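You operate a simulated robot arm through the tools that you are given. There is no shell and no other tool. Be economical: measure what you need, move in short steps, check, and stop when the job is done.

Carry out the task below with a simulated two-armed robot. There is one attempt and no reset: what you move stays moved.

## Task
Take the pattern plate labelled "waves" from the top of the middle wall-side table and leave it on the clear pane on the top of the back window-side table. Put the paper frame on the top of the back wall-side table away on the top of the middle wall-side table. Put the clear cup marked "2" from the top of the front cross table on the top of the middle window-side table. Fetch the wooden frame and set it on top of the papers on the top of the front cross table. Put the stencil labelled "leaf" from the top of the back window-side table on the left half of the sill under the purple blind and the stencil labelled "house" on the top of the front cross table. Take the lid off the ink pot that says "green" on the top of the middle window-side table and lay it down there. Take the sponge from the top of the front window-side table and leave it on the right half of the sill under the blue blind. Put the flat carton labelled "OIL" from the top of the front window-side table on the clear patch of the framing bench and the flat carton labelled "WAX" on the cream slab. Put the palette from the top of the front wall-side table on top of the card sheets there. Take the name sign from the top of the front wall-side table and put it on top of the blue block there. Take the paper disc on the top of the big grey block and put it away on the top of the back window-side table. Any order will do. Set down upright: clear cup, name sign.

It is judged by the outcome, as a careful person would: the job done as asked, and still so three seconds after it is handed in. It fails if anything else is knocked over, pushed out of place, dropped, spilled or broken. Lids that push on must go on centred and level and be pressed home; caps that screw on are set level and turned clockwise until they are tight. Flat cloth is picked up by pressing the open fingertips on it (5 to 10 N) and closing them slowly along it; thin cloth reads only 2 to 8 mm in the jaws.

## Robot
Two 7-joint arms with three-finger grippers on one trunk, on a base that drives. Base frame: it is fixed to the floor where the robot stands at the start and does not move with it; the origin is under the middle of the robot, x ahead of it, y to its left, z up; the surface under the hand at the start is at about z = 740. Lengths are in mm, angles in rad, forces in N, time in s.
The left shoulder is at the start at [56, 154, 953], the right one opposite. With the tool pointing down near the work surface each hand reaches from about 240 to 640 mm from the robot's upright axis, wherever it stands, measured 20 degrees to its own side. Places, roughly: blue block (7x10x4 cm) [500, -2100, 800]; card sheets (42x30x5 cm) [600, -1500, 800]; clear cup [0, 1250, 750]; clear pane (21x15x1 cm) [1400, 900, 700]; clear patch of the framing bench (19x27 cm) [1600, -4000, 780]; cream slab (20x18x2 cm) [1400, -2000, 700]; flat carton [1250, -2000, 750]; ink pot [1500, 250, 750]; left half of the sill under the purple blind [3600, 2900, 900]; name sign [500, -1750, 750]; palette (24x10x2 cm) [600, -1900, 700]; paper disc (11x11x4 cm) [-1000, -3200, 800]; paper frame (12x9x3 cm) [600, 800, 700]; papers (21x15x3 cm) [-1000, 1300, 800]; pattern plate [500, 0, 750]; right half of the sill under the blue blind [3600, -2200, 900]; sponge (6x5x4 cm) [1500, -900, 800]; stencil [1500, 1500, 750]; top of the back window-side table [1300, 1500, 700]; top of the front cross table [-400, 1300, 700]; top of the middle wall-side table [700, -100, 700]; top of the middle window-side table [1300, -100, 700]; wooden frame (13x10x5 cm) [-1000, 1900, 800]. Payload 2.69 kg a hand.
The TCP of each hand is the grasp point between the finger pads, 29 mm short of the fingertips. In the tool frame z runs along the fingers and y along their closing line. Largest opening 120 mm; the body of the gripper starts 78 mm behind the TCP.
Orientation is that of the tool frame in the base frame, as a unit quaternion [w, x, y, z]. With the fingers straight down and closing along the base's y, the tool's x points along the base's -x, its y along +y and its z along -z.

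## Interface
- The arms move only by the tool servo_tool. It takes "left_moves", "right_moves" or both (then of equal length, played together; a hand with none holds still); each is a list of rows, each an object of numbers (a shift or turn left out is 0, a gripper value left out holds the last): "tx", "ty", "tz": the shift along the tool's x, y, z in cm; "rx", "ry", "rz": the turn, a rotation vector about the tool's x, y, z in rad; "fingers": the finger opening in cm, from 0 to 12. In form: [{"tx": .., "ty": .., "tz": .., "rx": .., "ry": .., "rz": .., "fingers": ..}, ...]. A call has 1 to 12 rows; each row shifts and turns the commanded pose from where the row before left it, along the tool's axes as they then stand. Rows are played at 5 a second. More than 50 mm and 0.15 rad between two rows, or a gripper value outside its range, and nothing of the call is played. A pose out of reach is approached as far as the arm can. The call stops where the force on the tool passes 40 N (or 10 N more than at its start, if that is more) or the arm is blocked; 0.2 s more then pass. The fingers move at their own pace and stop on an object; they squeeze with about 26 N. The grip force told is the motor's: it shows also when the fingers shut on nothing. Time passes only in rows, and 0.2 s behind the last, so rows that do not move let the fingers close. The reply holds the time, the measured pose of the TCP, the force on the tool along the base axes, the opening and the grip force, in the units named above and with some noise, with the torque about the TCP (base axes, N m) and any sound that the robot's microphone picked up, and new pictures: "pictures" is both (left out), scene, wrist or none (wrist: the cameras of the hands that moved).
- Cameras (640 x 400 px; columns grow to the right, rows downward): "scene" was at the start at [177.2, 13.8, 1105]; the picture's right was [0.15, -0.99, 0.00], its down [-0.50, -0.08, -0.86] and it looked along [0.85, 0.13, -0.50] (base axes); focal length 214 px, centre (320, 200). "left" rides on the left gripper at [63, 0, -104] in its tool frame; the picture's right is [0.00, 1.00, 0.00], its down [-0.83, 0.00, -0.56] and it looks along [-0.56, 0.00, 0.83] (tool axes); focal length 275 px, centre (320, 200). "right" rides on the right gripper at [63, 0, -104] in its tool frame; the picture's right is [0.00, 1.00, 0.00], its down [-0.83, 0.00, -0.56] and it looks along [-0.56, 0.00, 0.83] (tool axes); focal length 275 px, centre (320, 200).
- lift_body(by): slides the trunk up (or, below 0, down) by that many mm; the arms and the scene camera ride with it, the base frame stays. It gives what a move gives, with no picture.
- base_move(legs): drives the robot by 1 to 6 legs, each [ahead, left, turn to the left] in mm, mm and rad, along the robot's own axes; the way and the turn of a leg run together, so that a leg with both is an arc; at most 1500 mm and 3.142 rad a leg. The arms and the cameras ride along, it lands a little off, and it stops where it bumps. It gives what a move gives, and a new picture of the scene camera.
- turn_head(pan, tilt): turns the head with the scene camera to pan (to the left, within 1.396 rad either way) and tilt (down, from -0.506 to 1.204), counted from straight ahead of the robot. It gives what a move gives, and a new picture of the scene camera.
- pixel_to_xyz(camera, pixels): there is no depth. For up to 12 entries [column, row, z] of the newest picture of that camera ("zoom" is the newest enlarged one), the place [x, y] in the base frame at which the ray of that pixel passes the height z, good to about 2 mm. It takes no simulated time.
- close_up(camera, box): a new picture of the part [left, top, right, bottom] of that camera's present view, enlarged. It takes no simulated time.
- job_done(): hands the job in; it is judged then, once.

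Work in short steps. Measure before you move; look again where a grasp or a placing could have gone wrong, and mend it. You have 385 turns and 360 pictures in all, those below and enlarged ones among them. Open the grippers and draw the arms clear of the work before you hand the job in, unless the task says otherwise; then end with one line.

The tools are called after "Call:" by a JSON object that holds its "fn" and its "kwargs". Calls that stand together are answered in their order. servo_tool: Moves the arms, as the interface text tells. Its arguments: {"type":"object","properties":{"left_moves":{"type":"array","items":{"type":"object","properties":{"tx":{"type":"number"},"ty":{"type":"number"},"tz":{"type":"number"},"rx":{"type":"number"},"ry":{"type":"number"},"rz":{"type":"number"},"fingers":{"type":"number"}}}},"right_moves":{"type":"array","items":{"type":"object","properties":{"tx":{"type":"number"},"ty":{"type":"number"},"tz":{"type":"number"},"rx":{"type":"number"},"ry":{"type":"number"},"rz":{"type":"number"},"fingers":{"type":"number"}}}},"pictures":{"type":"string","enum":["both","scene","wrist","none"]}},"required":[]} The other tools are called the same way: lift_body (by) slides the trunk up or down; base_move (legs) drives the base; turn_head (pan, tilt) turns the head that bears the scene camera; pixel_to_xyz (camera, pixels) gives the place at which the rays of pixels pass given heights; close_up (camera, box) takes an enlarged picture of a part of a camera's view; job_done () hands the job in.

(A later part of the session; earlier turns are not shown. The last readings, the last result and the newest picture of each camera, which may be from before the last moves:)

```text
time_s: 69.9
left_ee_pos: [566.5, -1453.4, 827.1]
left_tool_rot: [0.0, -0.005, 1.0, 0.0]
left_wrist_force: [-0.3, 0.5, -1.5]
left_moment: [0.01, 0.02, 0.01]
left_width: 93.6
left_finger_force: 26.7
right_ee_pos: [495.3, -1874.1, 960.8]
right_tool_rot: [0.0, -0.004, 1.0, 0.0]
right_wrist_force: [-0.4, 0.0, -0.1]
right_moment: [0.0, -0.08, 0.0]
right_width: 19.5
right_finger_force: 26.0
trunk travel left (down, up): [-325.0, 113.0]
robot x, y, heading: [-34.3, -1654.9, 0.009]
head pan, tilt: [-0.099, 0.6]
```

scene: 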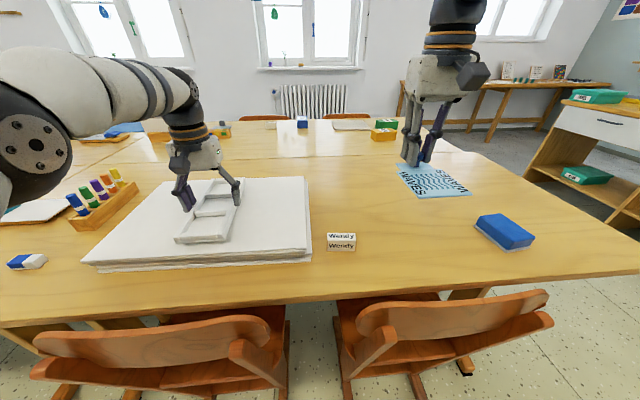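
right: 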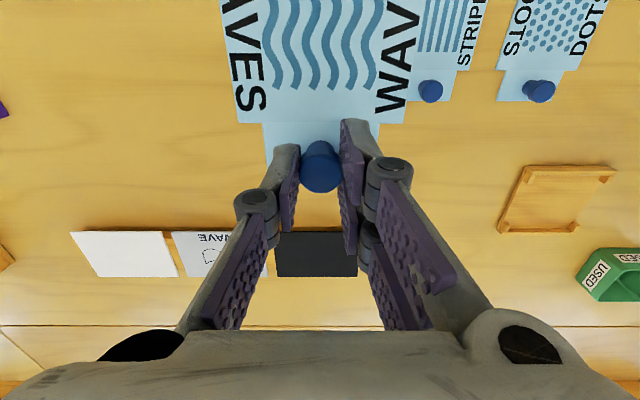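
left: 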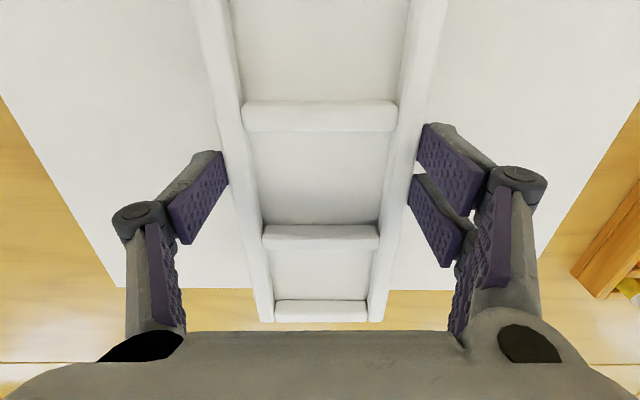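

I keep lowering in small steps, watching for contact force.

Call:
{"fn": "servo_tool", "kwargs": {"left_moves": [{"tz": 0.3}, {"tz": 0.2}], "pictures": "none"}}

Call:
{"fn": "servo_tool", "kwargs": {"left_moves": [{"tz": 0.2}, {"tz": 0.2}], "pictures": "none"}}

```text
time_s: 70.5
left_ee_pos: [566.7, -1455.2, 821.6]
left_tool_rot: [0.001, -0.005, 1.0, -0.001]
left_wrist_force: [0.9, -0.1, -0.7]
left_moment: [-0.02, 0.02, 0.0]
left_width: 93.6
left_finger_force: 26.1
right_ee_pos: [495.7, -1874.6, 961.2]
right_tool_rot: [0.0, -0.005, 1.0, 0.0]
right_wrist_force: [0.1, -0.2, -0.2]
right_moment: [0.0, -0.04, 0.01]
right_width: 19.4
right_finger_force: 26.0
trunk travel left (down, up): [-325.0, 113.0]
robot x, y, heading: [-32.8, -1652.1, 0.003]
head pan, tilt: [-0.099, 0.6]
```

```text
time_s: 71.1
left_ee_pos: [565.4, -1454.7, 817.7]
left_tool_rot: [0.001, -0.006, 1.0, 0.0]
left_wrist_force: [-0.3, 0.3, -0.9]
left_moment: [0.01, 0.02, -0.02]
left_width: 93.8
left_finger_force: 26.3
right_ee_pos: [494.9, -1874.1, 961.0]
right_tool_rot: [0.0, -0.005, 1.0, 0.001]
right_wrist_force: [-0.1, -0.6, -0.8]
right_moment: [0.01, -0.01, 0.01]
right_width: 19.3
right_finger_force: 26.6
trunk travel left (down, up): [-325.0, 113.0]
robot x, y, heading: [-31.9, -1654.6, 0.013]
head pan, tilt: [-0.099, 0.6]
```

No contact yet; further down in 2 mm steps.

Call:
{"fn": "servo_tool", "kwargs": {"left_moves": [{"tz": 0.2}, {"tz": 0.2}, {}], "pictures": "none"}}

Call:
{"fn": "servo_tool", "kwargs": {"left_moves": [{"tz": 0.2}, {"tz": 0.2}, {}], "pictures": "wrist"}}

```text
time_s: 71.9
left_ee_pos: [566.8, -1454.8, 815.5]
left_tool_rot: [0.002, -0.006, 1.0, 0.0]
left_wrist_force: [1.1, 0.6, 15.7]
left_moment: [-0.17, 0.27, 0.09]
left_width: 93.6
left_finger_force: 25.8
right_ee_pos: [494.5, -1874.7, 961.3]
right_tool_rot: [0.0, -0.006, 1.0, 0.0]
right_wrist_force: [0.0, 0.4, 0.3]
right_moment: [0.0, 0.0, -0.01]
right_width: 19.3
right_finger_force: 25.8
trunk travel left (down, up): [-325.0, 113.0]
robot x, y, heading: [-34.1, -1655.8, 0.013]
head pan, tilt: [-0.099, 0.6]
```

```text
time_s: 72.7
left_ee_pos: [565.7, -1454.9, 810.4]
left_tool_rot: [0.002, -0.005, 1.0, 0.0]
left_wrist_force: [1.9, 0.1, 17.5]
left_moment: [0.02, -0.07, -0.05]
left_width: 93.9
left_finger_force: 26.1
right_ee_pos: [494.5, -1874.4, 960.4]
right_tool_rot: [0.001, -0.005, 1.0, 0.0]
right_wrist_force: [0.8, 0.1, -0.1]
right_moment: [0.02, -0.04, 0.03]
right_width: 19.7
right_finger_force: 25.8
trunk travel left (down, up): [-325.0, 113.0]
robot x, y, heading: [-29.7, -1657.3, 0.011]
head pan, tilt: [-0.099, 0.6]
```

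left: 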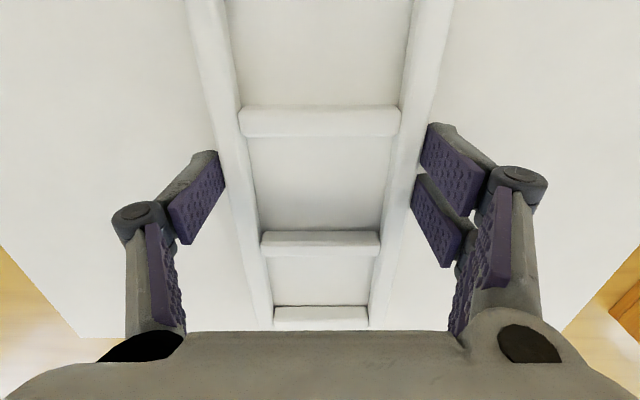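

It is resting on the sheets (17 N). I ease up 4 mm, open and rise.

Call:
{"fn": "servo_tool", "kwargs": {"left_moves": [{"tz": -0.4}, {"fingers": 12}, {}, {"tz": -3}, {"tz": -4}, {"tz": -4}, {"tz": -4}], "pictures": "both"}}

```text
time_s: 74.3
left_ee_pos: [544.1, -1453.7, 937.8]
left_tool_rot: [0.001, -0.005, 1.0, 0.0]
left_wrist_force: [0.3, 1.0, -0.2]
left_moment: [-0.02, 0.02, 0.04]
left_width: 119.9
left_finger_force: 0.1
left hand out of reach, approached as far as the arm can: row 5, 6, 7
right_ee_pos: [494.6, -1875.1, 961.2]
right_tool_rot: [0.0, -0.006, 1.0, 0.0]
right_wrist_force: [0.4, 0.8, 0.3]
right_moment: [-0.03, -0.02, 0.05]
right_width: 19.8
right_finger_force: 25.5
trunk travel left (down, up): [-325.0, 113.0]
robot x, y, heading: [-32.9, -1655.8, 0.014]
head pan, tilt: [-0.099, 0.6]
```

scene: 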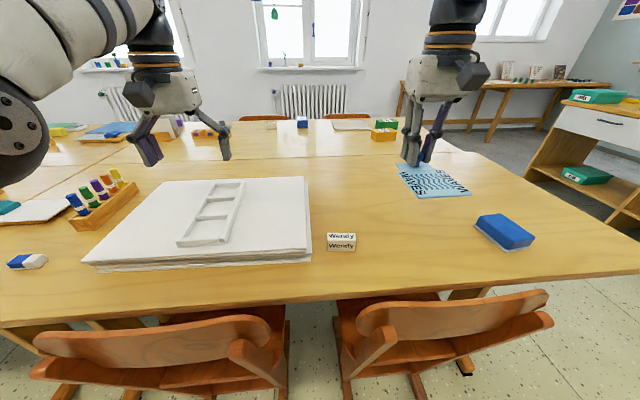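
left: 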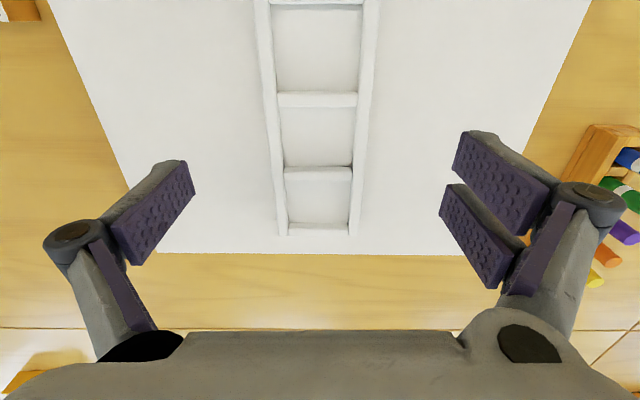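

The palette lies on the sheets. Next I look at the sign enlarged and move the base 270 mm right to bring the left hand to it.

Call:
{"fn": "close_up", "kwargs": {"camera": "scene", "box": [300, 210, 400, 272]}}

Call:
{"fn": "base_move", "kwargs": {"legs": [[0, -280, 0]]}}

Call:
{"fn": "servo_tool", "kwargs": {"left_moves": [{"tx": 4, "fingers": 8}, {"tx": 4, "tz": 2}, {"tz": 3}], "pictures": "wrist"}}

```text
6.40 times, centred on (350, 241) of scene
```

zoom: 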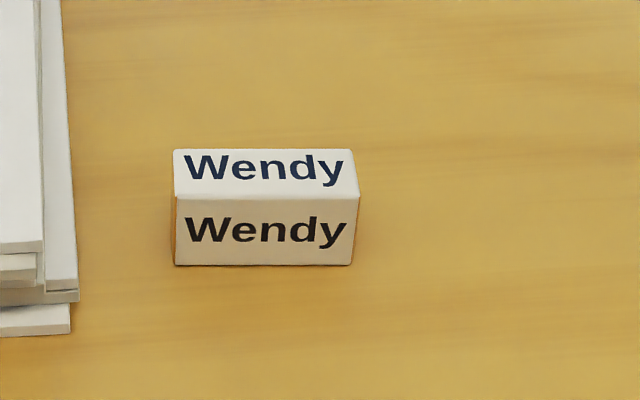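

```text
time_s: 77.1
left_ee_pos: [547.1, -1731.2, 939.0]
left_tool_rot: [-0.001, -0.005, 1.0, -0.001]
left_wrist_force: [0.3, -0.2, -0.4]
left_moment: [0.02, 0.02, -0.02]
left_width: 120.0
left_finger_force: 0.1
right_ee_pos: [498.3, -2152.9, 960.2]
right_tool_rot: [0.001, -0.005, 1.0, 0.0]
right_wrist_force: [0.5, 0.5, 0.5]
right_moment: [0.02, -0.02, -0.01]
right_width: 19.3
right_finger_force: 25.9
trunk travel left (down, up): [-325.0, 113.0]
robot x, y, heading: [-31.7, -1939.0, 0.009]
head pan, tilt: [-0.099, 0.6]
```

scene: 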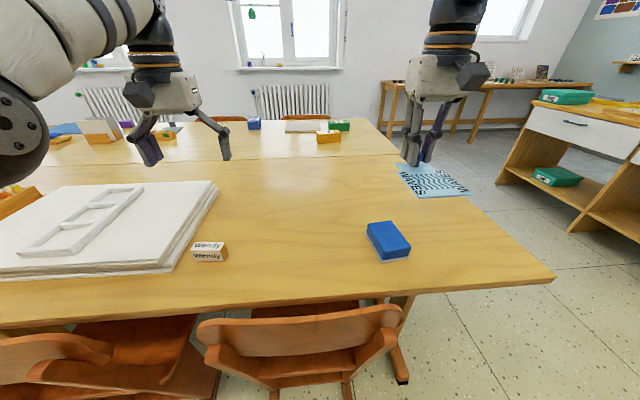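

```text
time_s: 77.9
left_ee_pos: [466.5, -1732.6, 888.8]
left_tool_rot: [0.002, -0.006, 1.0, -0.001]
left_wrist_force: [0.2, 0.4, 0.6]
left_moment: [0.0, 0.0, 0.0]
left_width: 79.8
left_finger_force: 0.0
right_ee_pos: [498.1, -2152.1, 959.2]
right_tool_rot: [0.0, -0.007, 1.0, 0.0]
right_wrist_force: [-0.1, 0.3, -1.1]
right_moment: [-0.03, -0.04, -0.03]
right_width: 19.5
right_finger_force: 26.4
trunk travel left (down, up): [-325.0, 113.0]
robot x, y, heading: [-30.6, -1935.0, 0.01]
head pan, tilt: [-0.099, 0.6]
```

left: 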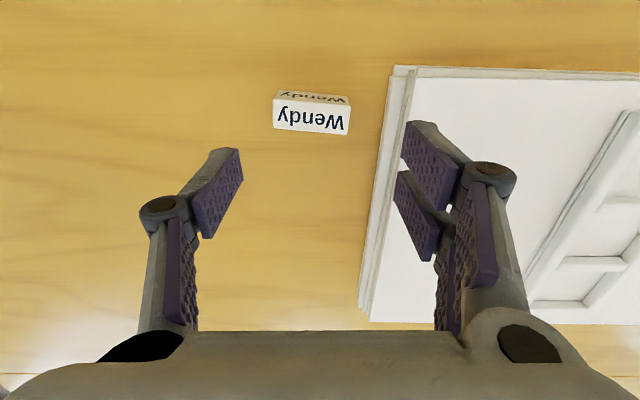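

I measure the sign's corners and its gap to the sheets.

Call:
{"fn": "pixel_to_xyz", "kwargs": {"camera": "left", "pixels": [[276, 98, 765], [352, 106, 765], [348, 134, 765], [273, 128, 765], [278, 91, 740], [349, 96, 740], [395, 66, 740], [382, 160, 740], [375, 180, 740]]}}

Call:
{"fn": "pixel_to_xyz", "kwargs": {"camera": "scene", "pixels": [[191, 261, 740], [227, 261, 740], [193, 241, 765], [226, 241, 765], [196, 241, 770]]}}

Call:
{"fn": "close_up", "kwargs": {"camera": "left", "box": [240, 60, 420, 170]}}

```text
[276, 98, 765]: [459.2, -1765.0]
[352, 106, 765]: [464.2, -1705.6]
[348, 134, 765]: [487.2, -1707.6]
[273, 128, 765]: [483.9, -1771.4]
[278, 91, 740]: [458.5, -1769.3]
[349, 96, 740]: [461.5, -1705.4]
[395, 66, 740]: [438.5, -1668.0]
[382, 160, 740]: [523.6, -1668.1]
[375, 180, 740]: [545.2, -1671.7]
```

```text
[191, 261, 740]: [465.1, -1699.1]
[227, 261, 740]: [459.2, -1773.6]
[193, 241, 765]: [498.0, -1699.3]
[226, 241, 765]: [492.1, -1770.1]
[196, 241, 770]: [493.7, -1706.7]
```

```text
3.56 times, centred on (330, 115) of left
```

zoom: 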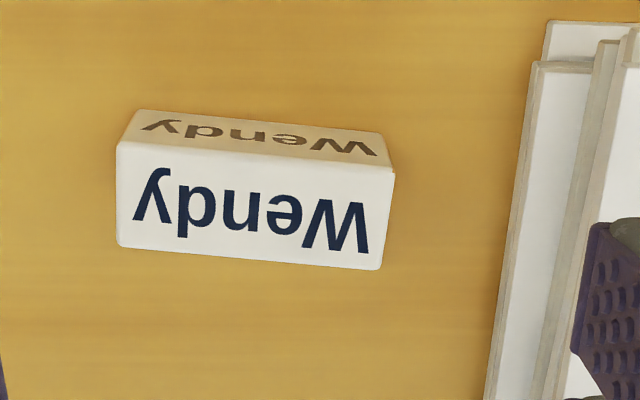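

The sign is a 64×26×28 mm block centred (472,-1737), turned about −0.06 rad, 35 mm off the sheets. I straddle it lengthwise, close and lift.

Call:
{"fn": "servo_tool", "kwargs": {"left_moves": [{"tx": -0.6, "ty": -0.45, "rz": 0.06, "fingers": 8.4}, {"tz": 4}, {"tz": 4}, {"tz": 3.4}, {"fingers": 0}, {}, {}, {"tz": -3}, {"tz": -4}, {"tz": -4}, {"tz": -3}], "pictures": "both"}}

```text
time_s: 80.3
left_ee_pos: [472.0, -1736.2, 915.4]
left_tool_rot: [0.001, 0.023, 1.0, 0.0]
left_wrist_force: [0.1, 0.6, 0.0]
left_moment: [-0.03, 0.02, -0.02]
left_width: 61.0
left_finger_force: 25.8
right_ee_pos: [498.3, -2150.5, 960.2]
right_tool_rot: [0.001, -0.006, 1.0, 0.0]
right_wrist_force: [-0.5, -0.2, 0.4]
right_moment: [0.01, -0.06, -0.01]
right_width: 19.4
right_finger_force: 25.9
trunk travel left (down, up): [-325.0, 113.0]
robot x, y, heading: [-30.0, -1936.5, 0.011]
head pan, tilt: [-0.099, 0.6]
```

scene: 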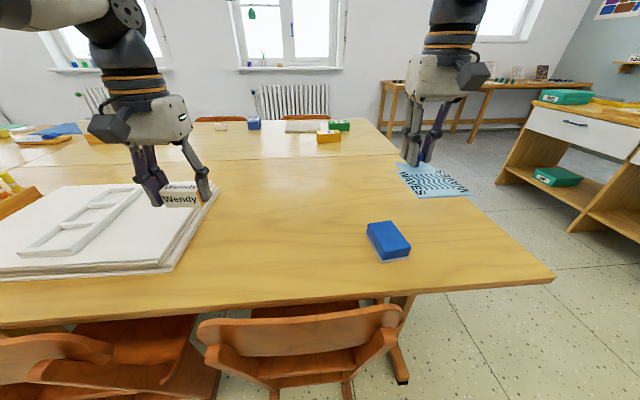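
left: 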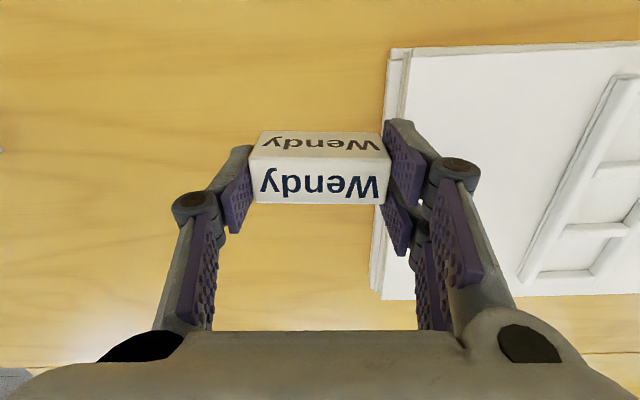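

Sign held. I measure the block, then slide the base 375 mm right.

Call:
{"fn": "pixel_to_xyz", "kwargs": {"camera": "scene", "pixels": [[367, 223, 780], [388, 221, 780], [411, 249, 780], [382, 258, 775], [384, 263, 740], [412, 255, 740], [497, 175, 300], [640, 240, 0]]}}

Call:
{"fn": "base_move", "kwargs": {"legs": [[0, -375, 0]]}}

Call:
{"fn": "servo_tool", "kwargs": {"left_moves": [{"rz": -0.06}], "pictures": "wrist"}}

```text
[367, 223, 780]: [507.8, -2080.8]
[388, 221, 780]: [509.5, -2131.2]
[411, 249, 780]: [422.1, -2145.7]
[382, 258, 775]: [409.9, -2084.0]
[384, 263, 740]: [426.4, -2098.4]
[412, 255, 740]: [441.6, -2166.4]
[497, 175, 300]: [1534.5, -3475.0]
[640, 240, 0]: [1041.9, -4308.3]
```

```text
time_s: 83.7
left_ee_pos: [477.2, -2112.1, 915.8]
left_tool_rot: [0.001, 0.024, 1.0, -0.001]
left_wrist_force: [0.7, -0.5, -0.5]
left_moment: [0.02, 0.01, 0.01]
left_width: 60.8
left_finger_force: 26.1
right_ee_pos: [502.9, -2528.6, 961.0]
right_tool_rot: [0.001, -0.005, 1.0, 0.0]
right_wrist_force: [0.5, 1.1, -0.5]
right_moment: [0.01, 0.0, 0.01]
right_width: 19.5
right_finger_force: 26.5
trunk travel left (down, up): [-325.0, 113.0]
robot x, y, heading: [-24.8, -2308.0, 0.015]
head pan, tilt: [-0.099, 0.6]
```

scene: 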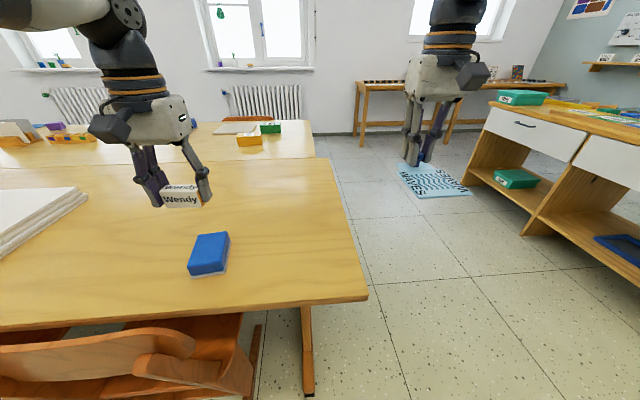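

```text
time_s: 84.1
left_ee_pos: [477.8, -2111.9, 914.9]
left_tool_rot: [0.001, -0.006, 1.0, 0.0]
left_wrist_force: [0.8, 0.9, -0.2]
left_moment: [0.0, 0.02, 0.01]
left_width: 60.9
left_finger_force: 26.1
right_ee_pos: [503.5, -2528.4, 958.8]
right_tool_rot: [-0.001, -0.006, 1.0, 0.0]
right_wrist_force: [-0.4, 0.2, -0.9]
right_moment: [0.03, -0.02, -0.01]
right_width: 19.4
right_finger_force: 25.8
trunk travel left (down, up): [-325.0, 113.0]
robot x, y, heading: [-26.9, -2309.8, 0.014]
head pan, tilt: [-0.099, 0.6]
```

left: 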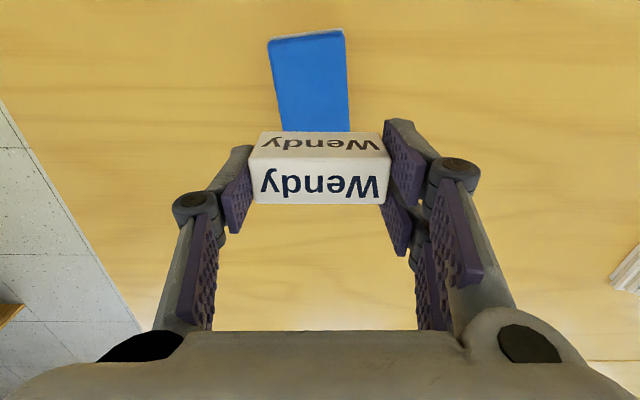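

I measure the block in the left view (near edge 270–343 at row ~36) and in the scene view.

Call:
{"fn": "pixel_to_xyz", "kwargs": {"camera": "left", "pixels": [[269, 40, 777], [343, 32, 777], [281, 130, 777], [349, 130, 777]]}}

Call:
{"fn": "pixel_to_xyz", "kwargs": {"camera": "scene", "pixels": [[201, 235, 777], [227, 232, 777], [227, 265, 777], [188, 270, 777], [189, 277, 740], [226, 273, 740]]}}

Call:
{"fn": "close_up", "kwargs": {"camera": "scene", "box": [160, 215, 260, 285]}}

```text
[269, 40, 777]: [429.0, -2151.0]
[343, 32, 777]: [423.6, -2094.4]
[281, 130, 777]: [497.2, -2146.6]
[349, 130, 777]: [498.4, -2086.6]
```

```text
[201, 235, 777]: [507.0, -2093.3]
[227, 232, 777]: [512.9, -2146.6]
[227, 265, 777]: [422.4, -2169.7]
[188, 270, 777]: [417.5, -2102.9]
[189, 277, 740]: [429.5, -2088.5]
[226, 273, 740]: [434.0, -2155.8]
```

```text
5.71 times, centred on (210, 250) of scene
```

zoom: 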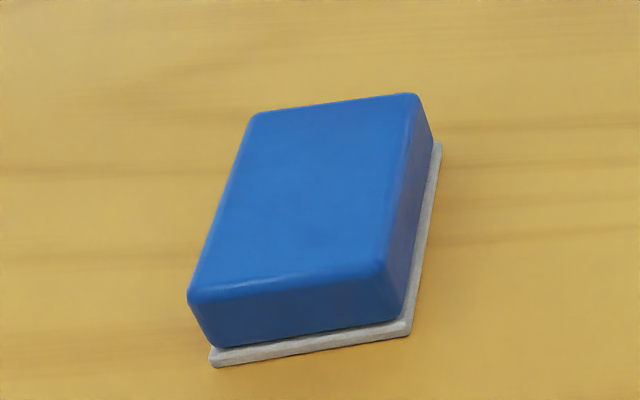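

Block top centre ≈(472,-2118), long axis yawed +0.085 rad. I turn the hand so the sign lies along the block and centre above it.

Call:
{"fn": "servo_tool", "kwargs": {"left_moves": [{"tx": 0.6, "ty": -0.6}, {"rz": 0.1486}, {"rz": 0.1486}, {"rz": 0.1486}, {"rz": 0.1486}, {"rz": 0.1486}, {"rz": 0.1486}, {"rz": 0.1486}, {"rz": 0.1486}, {"rz": 0.1486}, {"rz": 0.1486}], "pictures": "both"}}

```text
time_s: 86.5
left_ee_pos: [471.5, -2118.2, 914.8]
left_tool_rot: [0.001, 0.674, 0.739, 0.0]
left_wrist_force: [0.4, -0.2, -0.2]
left_moment: [-0.03, 0.05, 0.04]
left_width: 61.2
left_finger_force: 25.9
right_ee_pos: [503.4, -2527.9, 960.6]
right_tool_rot: [0.001, -0.006, 1.0, 0.0]
right_wrist_force: [-0.4, -0.1, 0.0]
right_moment: [0.01, -0.03, 0.0]
right_width: 19.3
right_finger_force: 26.0
trunk travel left (down, up): [-325.0, 113.0]
robot x, y, heading: [-23.1, -2311.2, 0.012]
head pan, tilt: [-0.099, 0.6]
```

scene: 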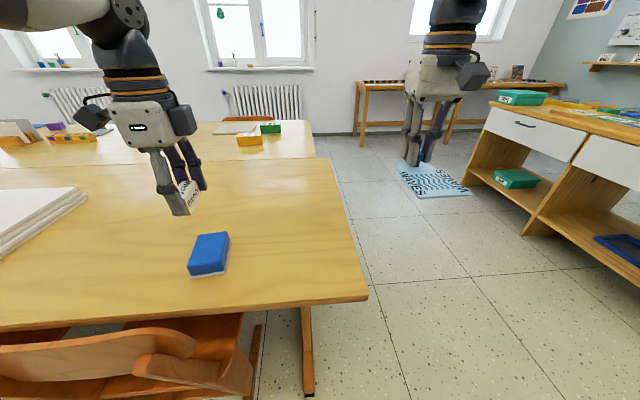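
left: 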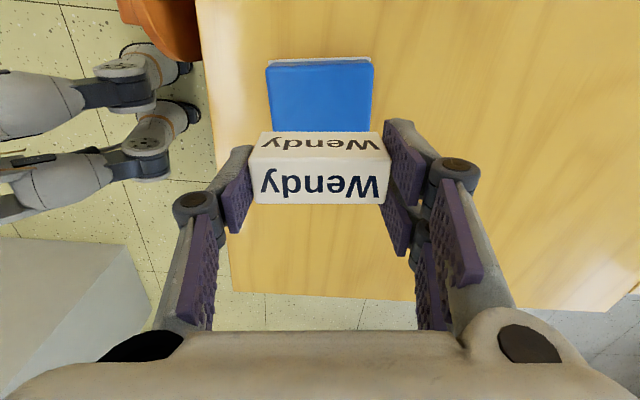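

Aligned. I verify the block's position in this view before lowering.

Call:
{"fn": "pixel_to_xyz", "kwargs": {"camera": "left", "pixels": [[267, 68, 777], [373, 66, 777], [272, 130, 777], [371, 130, 777]]}}

Call:
{"fn": "servo_tool", "kwargs": {"left_moves": [{"tz": 4}, {"tz": 3}, {"tz": 2}], "pictures": "both"}}

```text
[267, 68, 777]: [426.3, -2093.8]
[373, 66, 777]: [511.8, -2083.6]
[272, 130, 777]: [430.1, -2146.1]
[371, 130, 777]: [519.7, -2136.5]
```

```text
time_s: 87.3
left_ee_pos: [472.1, -2117.2, 824.7]
left_tool_rot: [-0.001, 0.672, 0.741, 0.0]
left_wrist_force: [-0.3, 0.2, -0.4]
left_moment: [-0.03, -0.02, 0.02]
left_width: 61.1
left_finger_force: 26.0
right_ee_pos: [503.7, -2528.0, 960.2]
right_tool_rot: [0.0, -0.007, 1.0, 0.001]
right_wrist_force: [0.4, -0.2, -0.5]
right_moment: [-0.01, -0.05, 0.03]
right_width: 19.4
right_finger_force: 26.1
trunk travel left (down, up): [-325.0, 113.0]
robot x, y, heading: [-24.0, -2308.3, 0.012]
head pan, tilt: [-0.099, 0.6]
```

scene: 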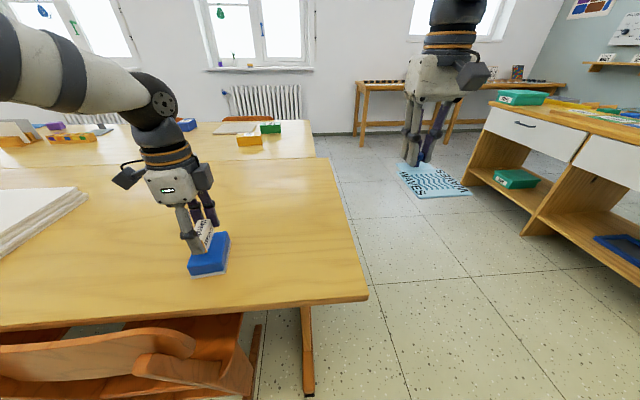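
left: 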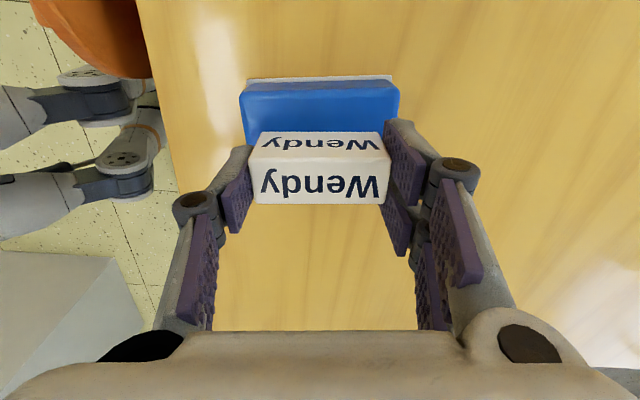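

Centred. I lower in small steps until contact.

Call:
{"fn": "servo_tool", "kwargs": {"left_moves": [{"tz": 0.5}, {"tz": 0.4}, {"tz": 0.2}, {}], "pictures": "none"}}

Call:
{"fn": "servo_tool", "kwargs": {"left_moves": [{"tz": 0.2}, {"tz": 0.1}, {}], "pictures": "wrist"}}

```text
time_s: 88.3
left_ee_pos: [471.0, -2117.5, 813.5]
left_tool_rot: [0.0, 0.671, 0.741, 0.0]
left_wrist_force: [-0.1, 0.6, -0.1]
left_moment: [0.03, -0.02, 0.01]
left_width: 61.0
left_finger_force: 25.5
right_ee_pos: [503.3, -2528.9, 961.2]
right_tool_rot: [0.0, -0.006, 1.0, 0.0]
right_wrist_force: [-0.6, 0.0, 0.1]
right_moment: [-0.01, -0.01, 0.0]
right_width: 19.6
right_finger_force: 25.9
trunk travel left (down, up): [-325.0, 113.0]
robot x, y, heading: [-26.9, -2306.3, 0.01]
head pan, tilt: [-0.099, 0.6]
```

```text
time_s: 89.1
left_ee_pos: [471.7, -2118.4, 812.4]
left_tool_rot: [0.002, 0.672, 0.741, 0.001]
left_wrist_force: [0.1, 0.5, 4.9]
left_moment: [-0.01, 0.07, 0.02]
left_width: 60.8
left_finger_force: 25.7
right_ee_pos: [502.3, -2528.4, 960.7]
right_tool_rot: [0.001, -0.006, 1.0, 0.0]
right_wrist_force: [0.3, -0.1, -0.3]
right_moment: [-0.01, -0.05, 0.01]
right_width: 19.6
right_finger_force: 26.3
trunk travel left (down, up): [-325.0, 113.0]
robot x, y, heading: [-26.5, -2311.2, 0.004]
head pan, tilt: [-0.099, 0.6]
```

left: 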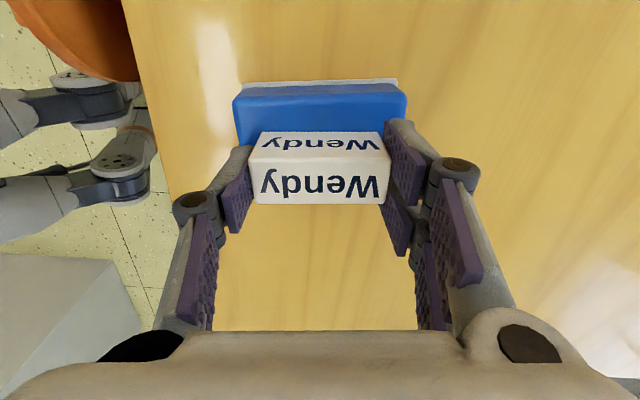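

Contact (5 N). I release and rise.

Call:
{"fn": "servo_tool", "kwargs": {"left_moves": [{"fingers": 8}, {}, {"tz": -3}, {"tz": -4}, {"tz": -4}, {"tz": -4}], "pictures": "both"}}

```text
time_s: 90.5
left_ee_pos: [471.0, -2119.1, 962.1]
left_tool_rot: [0.0, 0.671, 0.741, 0.0]
left_wrist_force: [0.5, -0.2, 0.1]
left_moment: [-0.03, 0.0, 0.01]
left_width: 80.1
left_finger_force: 0.1
right_ee_pos: [502.9, -2527.5, 959.8]
right_tool_rot: [0.001, -0.006, 1.0, 0.001]
right_wrist_force: [0.1, -0.6, -1.2]
right_moment: [-0.02, 0.0, -0.01]
right_width: 19.4
right_finger_force: 25.6
trunk travel left (down, up): [-325.0, 113.0]
robot x, y, heading: [-25.5, -2312.3, 0.013]
head pan, tilt: [-0.099, 0.6]
```

scene: 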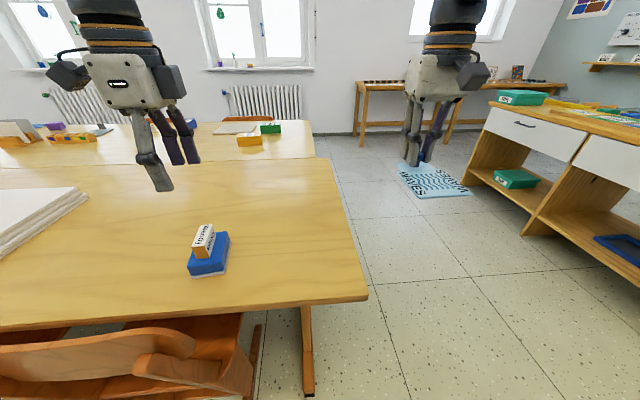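
left: 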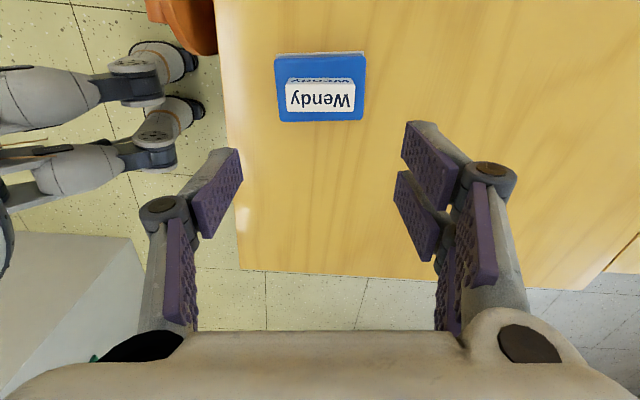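

The sign stands well on the block. I unwind the left wrist, then turn right toward the big grey block and look.

Call:
{"fn": "servo_tool", "kwargs": {"left_moves": [{"rz": -0.1486}, {"rz": -0.1486}, {"rz": -0.1486}, {"rz": -0.1486}, {"rz": -0.1486}, {"rz": -0.1486}, {"rz": -0.1486}, {"rz": -0.1486}, {"rz": -0.1486}, {"rz": -0.1486, "tx": 4}, {"tx": 4}], "pictures": "none"}}

Call:
{"fn": "base_move", "kwargs": {"legs": [[-200, 0, 0], [0, 0, -2.3]]}}

Call:
{"fn": "turn_head", "kwargs": {"pan": 0, "tilt": 0.4}}

```text
time_s: 92.9
left_ee_pos: [391.0, -2114.0, 960.8]
left_tool_rot: [0.001, -0.007, 1.0, 0.0]
left_wrist_force: [-0.2, -0.9, 0.4]
left_moment: [0.01, -0.01, 0.02]
left_width: 80.0
left_finger_force: 0.1
right_ee_pos: [503.1, -2529.6, 960.6]
right_tool_rot: [0.002, -0.007, 1.0, 0.0]
right_wrist_force: [0.2, 0.3, -0.1]
right_moment: [0.0, -0.01, -0.02]
right_width: 19.3
right_finger_force: 26.1
trunk travel left (down, up): [-325.0, 113.0]
robot x, y, heading: [-27.4, -2312.8, 0.013]
head pan, tilt: [-0.099, 0.6]
```

```text
time_s: 100.0
left_ee_pos: [-360.4, -2753.5, 961.7]
left_tool_rot: [0.001, 0.912, 0.411, 0.0]
left_wrist_force: [0.0, 0.1, -0.1]
left_moment: [0.0, -0.02, -0.01]
left_width: 79.7
left_finger_force: 0.0
right_ee_pos: [-743.6, -2557.6, 959.8]
right_tool_rot: [0.0, 0.912, 0.41, -0.001]
right_wrist_force: [0.2, -0.4, 0.2]
right_moment: [-0.02, 0.02, 0.0]
right_width: 19.7
right_finger_force: 26.7
trunk travel left (down, up): [-325.0, 113.0]
robot x, y, heading: [-225.2, -2312.9, -2.297]
head pan, tilt: [-0.099, 0.6]
```

scene: 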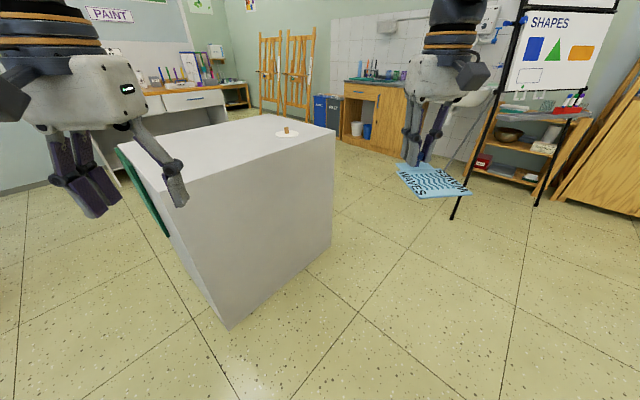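

```text
time_s: 100.7
left_ee_pos: [-359.5, -2755.0, 960.1]
left_tool_rot: [0.0, 0.912, 0.41, 0.0]
left_wrist_force: [-0.4, -0.1, 0.6]
left_moment: [-0.01, 0.01, -0.01]
left_width: 80.1
left_finger_force: 0.2
right_ee_pos: [-743.0, -2557.5, 959.6]
right_tool_rot: [0.0, 0.912, 0.41, 0.0]
right_wrist_force: [-0.9, -0.5, 0.0]
right_moment: [-0.01, -0.01, -0.01]
right_width: 19.4
right_finger_force: 25.6
trunk travel left (down, up): [-325.0, 113.0]
robot x, y, heading: [-226.3, -2310.2, -2.297]
head pan, tilt: [0.0, 0.4]
```

scene: 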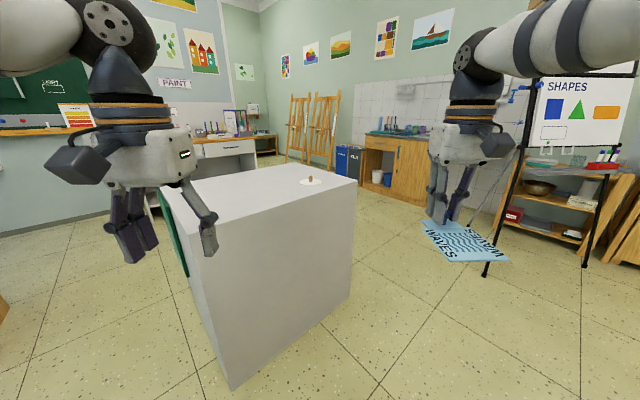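

The disc with its small knob is at (311,180) on the block. I measure it and the block's corners.

Call:
{"fn": "pixel_to_xyz", "kwargs": {"camera": "scene", "pixels": [[311, 182, 760], [311, 182, 790], [232, 388, 0], [350, 292, 0], [356, 182, 760], [190, 240, 760], [245, 164, 760]]}}

Call:
{"fn": "close_up", "kwargs": {"camera": "scene", "box": [230, 150, 370, 238]}}

```text
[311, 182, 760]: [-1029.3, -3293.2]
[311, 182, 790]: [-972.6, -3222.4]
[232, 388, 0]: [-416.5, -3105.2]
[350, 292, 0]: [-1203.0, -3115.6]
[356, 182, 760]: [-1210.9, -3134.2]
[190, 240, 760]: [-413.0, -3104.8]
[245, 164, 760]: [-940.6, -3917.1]
```

```text
4.55 times, centred on (300, 194) of scene
```

zoom: 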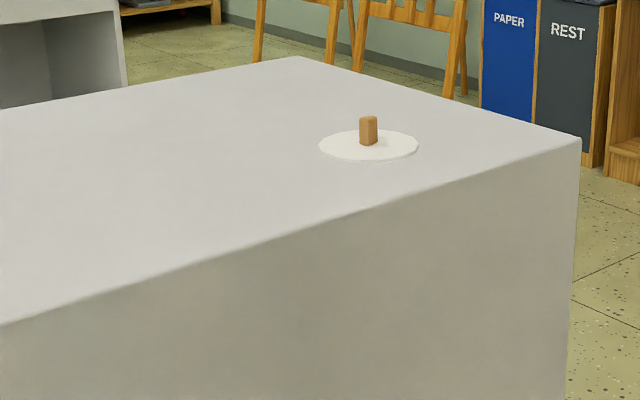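

Block top z≈760, near face y≈-3108, disc at about (-1026,-3291). I check the flip-chart stand's foot before choosing where to stand.

Call:
{"fn": "pixel_to_xyz", "kwargs": {"camera": "scene", "pixels": [[484, 276, 0], [585, 266, 0], [430, 255, 0], [527, 150, 1200]]}}

Call:
{"fn": "base_move", "kwargs": {"legs": [[0, 0, 0.727], [0, -900, 0]]}}

```text
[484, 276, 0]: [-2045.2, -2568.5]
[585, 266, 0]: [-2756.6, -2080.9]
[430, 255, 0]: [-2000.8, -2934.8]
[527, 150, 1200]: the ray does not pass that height
```

```text
time_s: 110.0
left_ee_pos: [-935.1, -2736.6, 960.9]
left_tool_rot: [0.0, 0.705, 0.709, 0.0]
left_wrist_force: [0.7, 0.3, 0.6]
left_moment: [-0.01, 0.02, 0.01]
left_width: 79.8
left_finger_force: 0.0
right_ee_pos: [-1351.3, -2845.0, 959.3]
right_tool_rot: [0.0, 0.706, 0.708, -0.001]
right_wrist_force: [0.6, -0.5, -0.6]
right_moment: [-0.03, -0.01, 0.01]
right_width: 19.4
right_finger_force: 26.3
trunk travel left (down, up): [-325.0, 113.0]
robot x, y, heading: [-1129.3, -2316.0, -1.569]
head pan, tilt: [0.0, 0.4]
```

scene: 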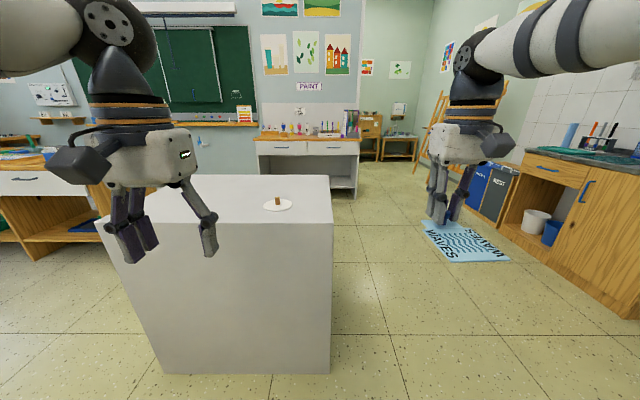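

I drive forward 430 mm and a bit right, then look with the left hand.

Call:
{"fn": "base_move", "kwargs": {"legs": [[430, -60, 0]]}}

Call:
{"fn": "servo_tool", "kwargs": {"left_moves": [{"tx": -4, "fingers": 5}, {"tx": -2, "ty": -3}, {"tz": 3}], "pictures": "wrist"}}

```text
time_s: 112.6
left_ee_pos: [-991.1, -3163.4, 959.6]
left_tool_rot: [0.001, 0.705, 0.709, 0.0]
left_wrist_force: [-0.6, -0.1, 0.1]
left_moment: [0.01, 0.0, 0.03]
left_width: 80.1
left_finger_force: 0.1
right_ee_pos: [-1408.0, -3274.8, 960.3]
right_tool_rot: [0.0, 0.705, 0.709, 0.0]
right_wrist_force: [0.1, 0.0, 0.6]
right_moment: [0.01, 0.0, 0.01]
right_width: 19.2
right_finger_force: 26.4
trunk travel left (down, up): [-325.0, 113.0]
robot x, y, heading: [-1186.4, -2746.4, -1.564]
head pan, tilt: [0.0, 0.4]
```

scene: 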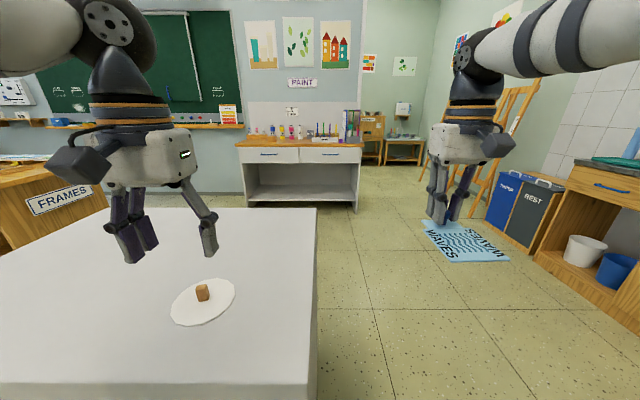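

```text
time_s: 113.4
left_ee_pos: [-1020.6, -3225.5, 931.0]
left_tool_rot: [0.0, 0.704, 0.71, -0.001]
left_wrist_force: [-0.7, 0.0, 0.4]
left_moment: [-0.01, -0.02, 0.04]
left_width: 49.9
left_finger_force: 0.0
right_ee_pos: [-1407.9, -3273.4, 959.8]
right_tool_rot: [0.0, 0.705, 0.709, -0.001]
right_wrist_force: [-1.1, 0.7, -1.2]
right_moment: [0.0, 0.04, -0.03]
right_width: 19.4
right_finger_force: 25.9
trunk travel left (down, up): [-325.0, 113.0]
robot x, y, heading: [-1185.0, -2748.2, -1.566]
head pan, tilt: [0.0, 0.4]
```

left: 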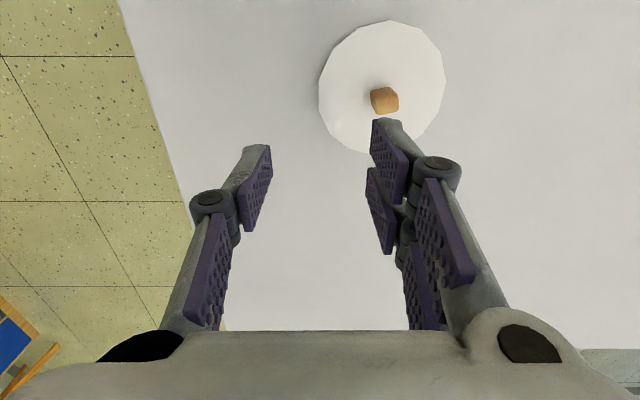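

The knob shows at (386,101) here and (202,292) in the scene view before; I measure both.

Call:
{"fn": "pixel_to_xyz", "kwargs": {"camera": "left", "pixels": [[386, 103, 790], [382, 88, 762], [383, 85, 762], [318, 95, 762], [446, 65, 762]]}}

Call:
{"fn": "pixel_to_xyz", "kwargs": {"camera": "scene", "pixels": [[203, 287, 795], [203, 287, 785], [203, 301, 762]]}}

Call:
{"fn": "close_up", "kwargs": {"camera": "left", "box": [300, 10, 460, 110]}}

```text
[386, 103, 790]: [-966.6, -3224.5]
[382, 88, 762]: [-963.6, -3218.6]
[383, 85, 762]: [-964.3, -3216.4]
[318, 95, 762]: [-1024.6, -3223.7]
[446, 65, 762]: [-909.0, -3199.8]
```

```text
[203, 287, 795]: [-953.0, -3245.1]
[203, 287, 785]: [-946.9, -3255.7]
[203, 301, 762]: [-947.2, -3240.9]
```

```text
4.00 times, centred on (380, 60) of left
```

zoom: 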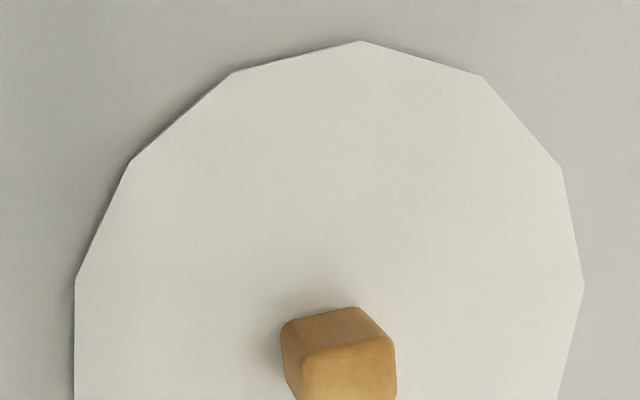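

The two views agree at a block-top height of ≈794, with the knob at about (-969,-3213). I move over it at z≈885 and look.

Call:
{"fn": "servo_tool", "kwargs": {"left_moves": [{"tx": 1.2, "ty": 2.5}, {"ty": 2.6}, {"tz": 4.5}], "pictures": "both"}}

```text
time_s: 114.2
left_ee_pos: [-969.0, -3213.3, 885.5]
left_tool_rot: [0.0, 0.705, 0.709, 0.001]
left_wrist_force: [-0.7, -0.4, -0.7]
left_moment: [-0.02, 0.01, -0.01]
left_width: 50.0
left_finger_force: 0.1
right_ee_pos: [-1407.7, -3273.3, 960.0]
right_tool_rot: [0.0, 0.705, 0.709, 0.001]
right_wrist_force: [0.7, 0.8, -0.5]
right_moment: [0.0, 0.0, 0.0]
right_width: 19.5
right_finger_force: 26.1
trunk travel left (down, up): [-325.0, 113.0]
robot x, y, heading: [-1185.8, -2746.4, -1.564]
head pan, tilt: [0.0, 0.4]
```

scene: 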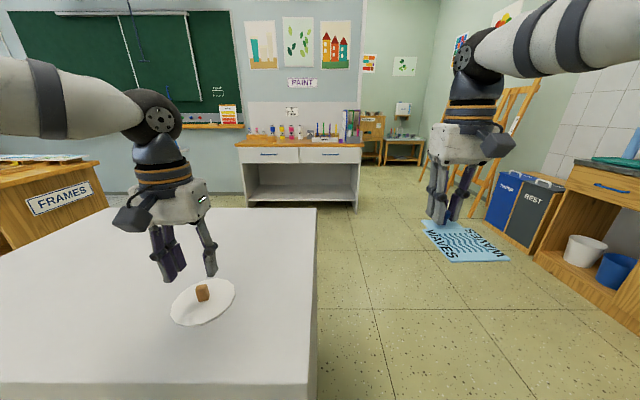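
left: 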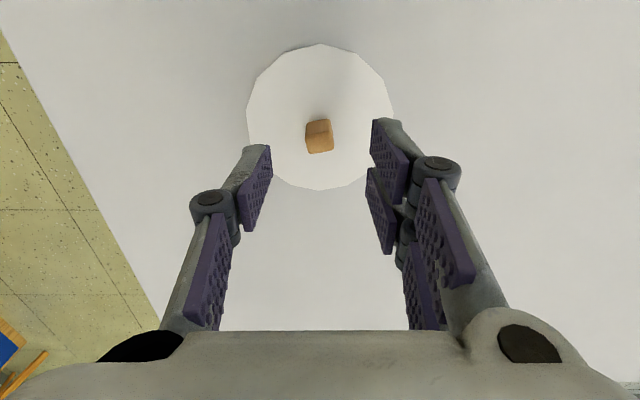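

Laterally centred; I check the fore-aft by pixel.

Call:
{"fn": "pixel_to_xyz", "kwargs": {"camera": "left", "pixels": [[319, 143, 825], [319, 143, 820], [317, 120, 797], [321, 44, 797], [321, 189, 797]]}}

```text
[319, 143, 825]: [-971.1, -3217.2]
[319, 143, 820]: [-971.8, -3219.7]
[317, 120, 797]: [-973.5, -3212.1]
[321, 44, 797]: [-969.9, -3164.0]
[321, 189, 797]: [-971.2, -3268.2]
```

Centre is (-971,-3216). I descend to TCP z≈830 and close.

Call:
{"fn": "servo_tool", "kwargs": {"left_moves": [{"tx": -0.3, "ty": -0.2, "tz": 3}, {"tz": 2.3}, {"fingers": 0}, {}, {}], "pictures": "wrist"}}

```text
time_s: 115.4
left_ee_pos: [-972.6, -3216.6, 833.2]
left_tool_rot: [0.0, 0.705, 0.709, -0.001]
left_wrist_force: [-0.1, 0.5, -0.3]
left_moment: [-0.03, 0.0, 0.03]
left_width: 16.3
left_finger_force: 26.0
right_ee_pos: [-1407.5, -3273.6, 960.1]
right_tool_rot: [0.001, 0.706, 0.709, -0.001]
right_wrist_force: [0.7, 0.2, -0.1]
right_moment: [0.01, 0.02, -0.03]
right_width: 19.3
right_finger_force: 26.4
trunk travel left (down, up): [-325.0, 113.0]
robot x, y, heading: [-1185.3, -2744.7, -1.561]
head pan, tilt: [0.0, 0.4]
```

left: 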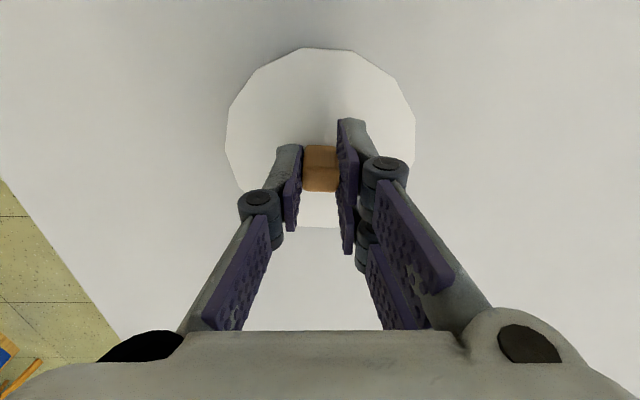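

Held (16 mm). I lift the disc, back away, turn to face +x and look along the passage at the tables' front end.

Call:
{"fn": "servo_tool", "kwargs": {"left_moves": [{"tz": -3}, {"tz": -4}, {"tz": -4}, {"tz": -3, "tx": 3}], "pictures": "wrist"}}

Call:
{"fn": "base_move", "kwargs": {"legs": [[-250, 0, 0], [0, 0, 1.565]]}}

Call:
{"fn": "turn_head", "kwargs": {"pan": 0, "tilt": 0.35}}

```text
time_s: 116.4
left_ee_pos: [-971.5, -3186.4, 972.7]
left_tool_rot: [0.001, 0.705, 0.709, 0.0]
left_wrist_force: [-0.6, 0.4, 0.6]
left_moment: [0.0, -0.02, 0.0]
left_width: 16.7
left_finger_force: 26.4
right_ee_pos: [-1407.8, -3272.3, 960.5]
right_tool_rot: [0.0, 0.706, 0.709, -0.001]
right_wrist_force: [0.1, 0.4, -0.4]
right_moment: [-0.01, 0.0, -0.03]
right_width: 19.4
right_finger_force: 26.3
trunk travel left (down, up): [-325.0, 113.0]
robot x, y, heading: [-1185.5, -2744.3, -1.568]
head pan, tilt: [0.0, 0.4]
```

left: 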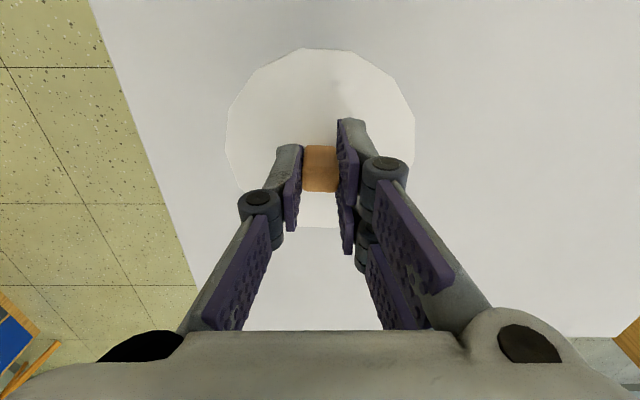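

```text
time_s: 122.1
left_ee_pos: [-752.8, -2271.5, 972.5]
left_tool_rot: [0.001, -0.015, 1.0, 0.0]
left_wrist_force: [-0.1, -0.4, 0.0]
left_moment: [-0.02, 0.01, -0.03]
left_width: 16.4
left_finger_force: 26.3
right_ee_pos: [-653.6, -2703.5, 960.9]
right_tool_rot: [0.001, -0.015, 1.0, 0.0]
right_wrist_force: [0.6, -0.2, -0.7]
right_moment: [0.01, -0.05, 0.01]
right_width: 19.4
right_finger_force: 25.5
trunk travel left (down, up): [-325.0, 113.0]
robot x, y, heading: [-1187.5, -2495.0, 0.03]
head pan, tilt: [0.0, 0.4]
```

scene: 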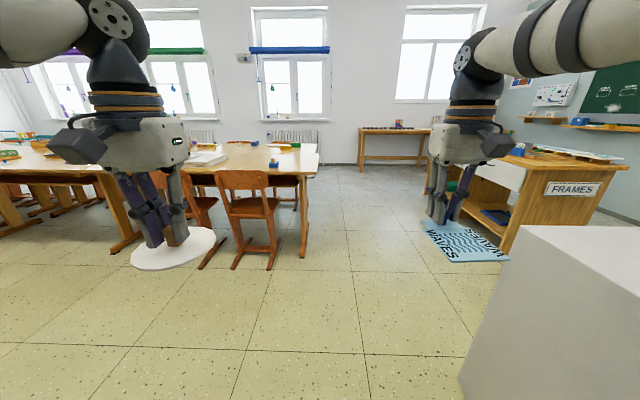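

```text
time_s: 122.7
left_ee_pos: [-752.9, -2271.3, 971.7]
left_tool_rot: [0.002, -0.016, 1.0, 0.0]
left_wrist_force: [0.2, -0.3, 0.1]
left_moment: [0.0, -0.02, 0.03]
left_width: 16.6
left_finger_force: 25.8
right_ee_pos: [-654.9, -2705.3, 960.0]
right_tool_rot: [0.002, -0.015, 1.0, 0.0]
right_wrist_force: [-0.2, 0.0, -1.9]
right_moment: [-0.03, -0.03, 0.01]
right_width: 19.5
right_finger_force: 25.9
trunk travel left (down, up): [-325.0, 113.0]
robot x, y, heading: [-1186.7, -2496.6, 0.028]
head pan, tilt: [0.0, 0.351]
```

scene: 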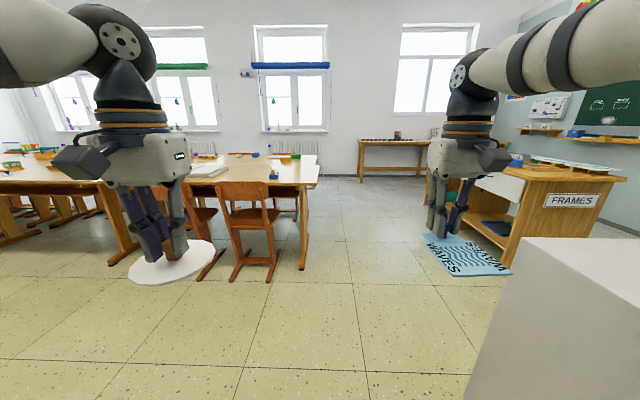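

The way ahead between table end and framing bench is open. I measure the table-end leg, bench and far desk for clearance.

Call:
{"fn": "pixel_to_xyz", "kwargs": {"camera": "scene", "pixels": [[301, 269, 0], [316, 184, 740], [361, 182, 0], [503, 270, 0], [430, 210, 0], [420, 175, 0]]}}

Call:
{"fn": "base_move", "kwargs": {"legs": [[0, -150, -0.028], [1500, 0, 0], [900, 0, 0]]}}

```text
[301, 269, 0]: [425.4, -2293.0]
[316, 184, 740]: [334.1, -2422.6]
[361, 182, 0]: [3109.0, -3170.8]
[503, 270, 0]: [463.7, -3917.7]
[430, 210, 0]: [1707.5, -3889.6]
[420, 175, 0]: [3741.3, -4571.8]
```

```text
time_s: 135.9
left_ee_pos: [1667.4, -2445.1, 972.9]
left_tool_rot: [0.0, 0.004, 1.0, 0.0]
left_wrist_force: [-0.4, -0.1, -0.7]
left_moment: [-0.01, 0.02, 0.02]
left_width: 16.7
left_finger_force: 25.7
right_ee_pos: [1747.4, -2881.6, 960.4]
right_tool_rot: [-0.001, 0.004, 1.0, 0.0]
right_wrist_force: [0.4, -0.1, -0.6]
right_moment: [0.0, -0.04, 0.0]
right_width: 19.5
right_finger_force: 25.8
trunk travel left (down, up): [-325.0, 113.0]
robot x, y, heading: [1227.6, -2647.7, -0.016]
head pan, tilt: [0.0, 0.351]
```

scene: 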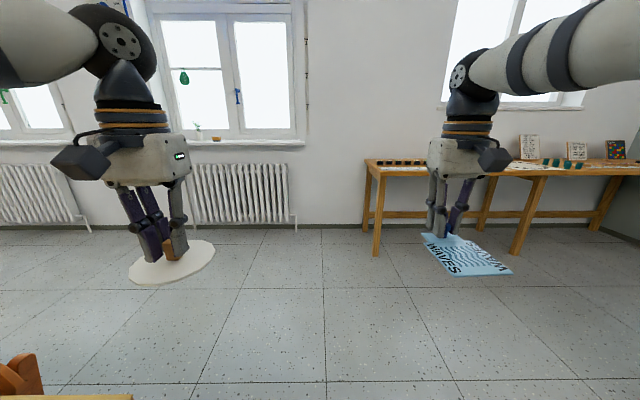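

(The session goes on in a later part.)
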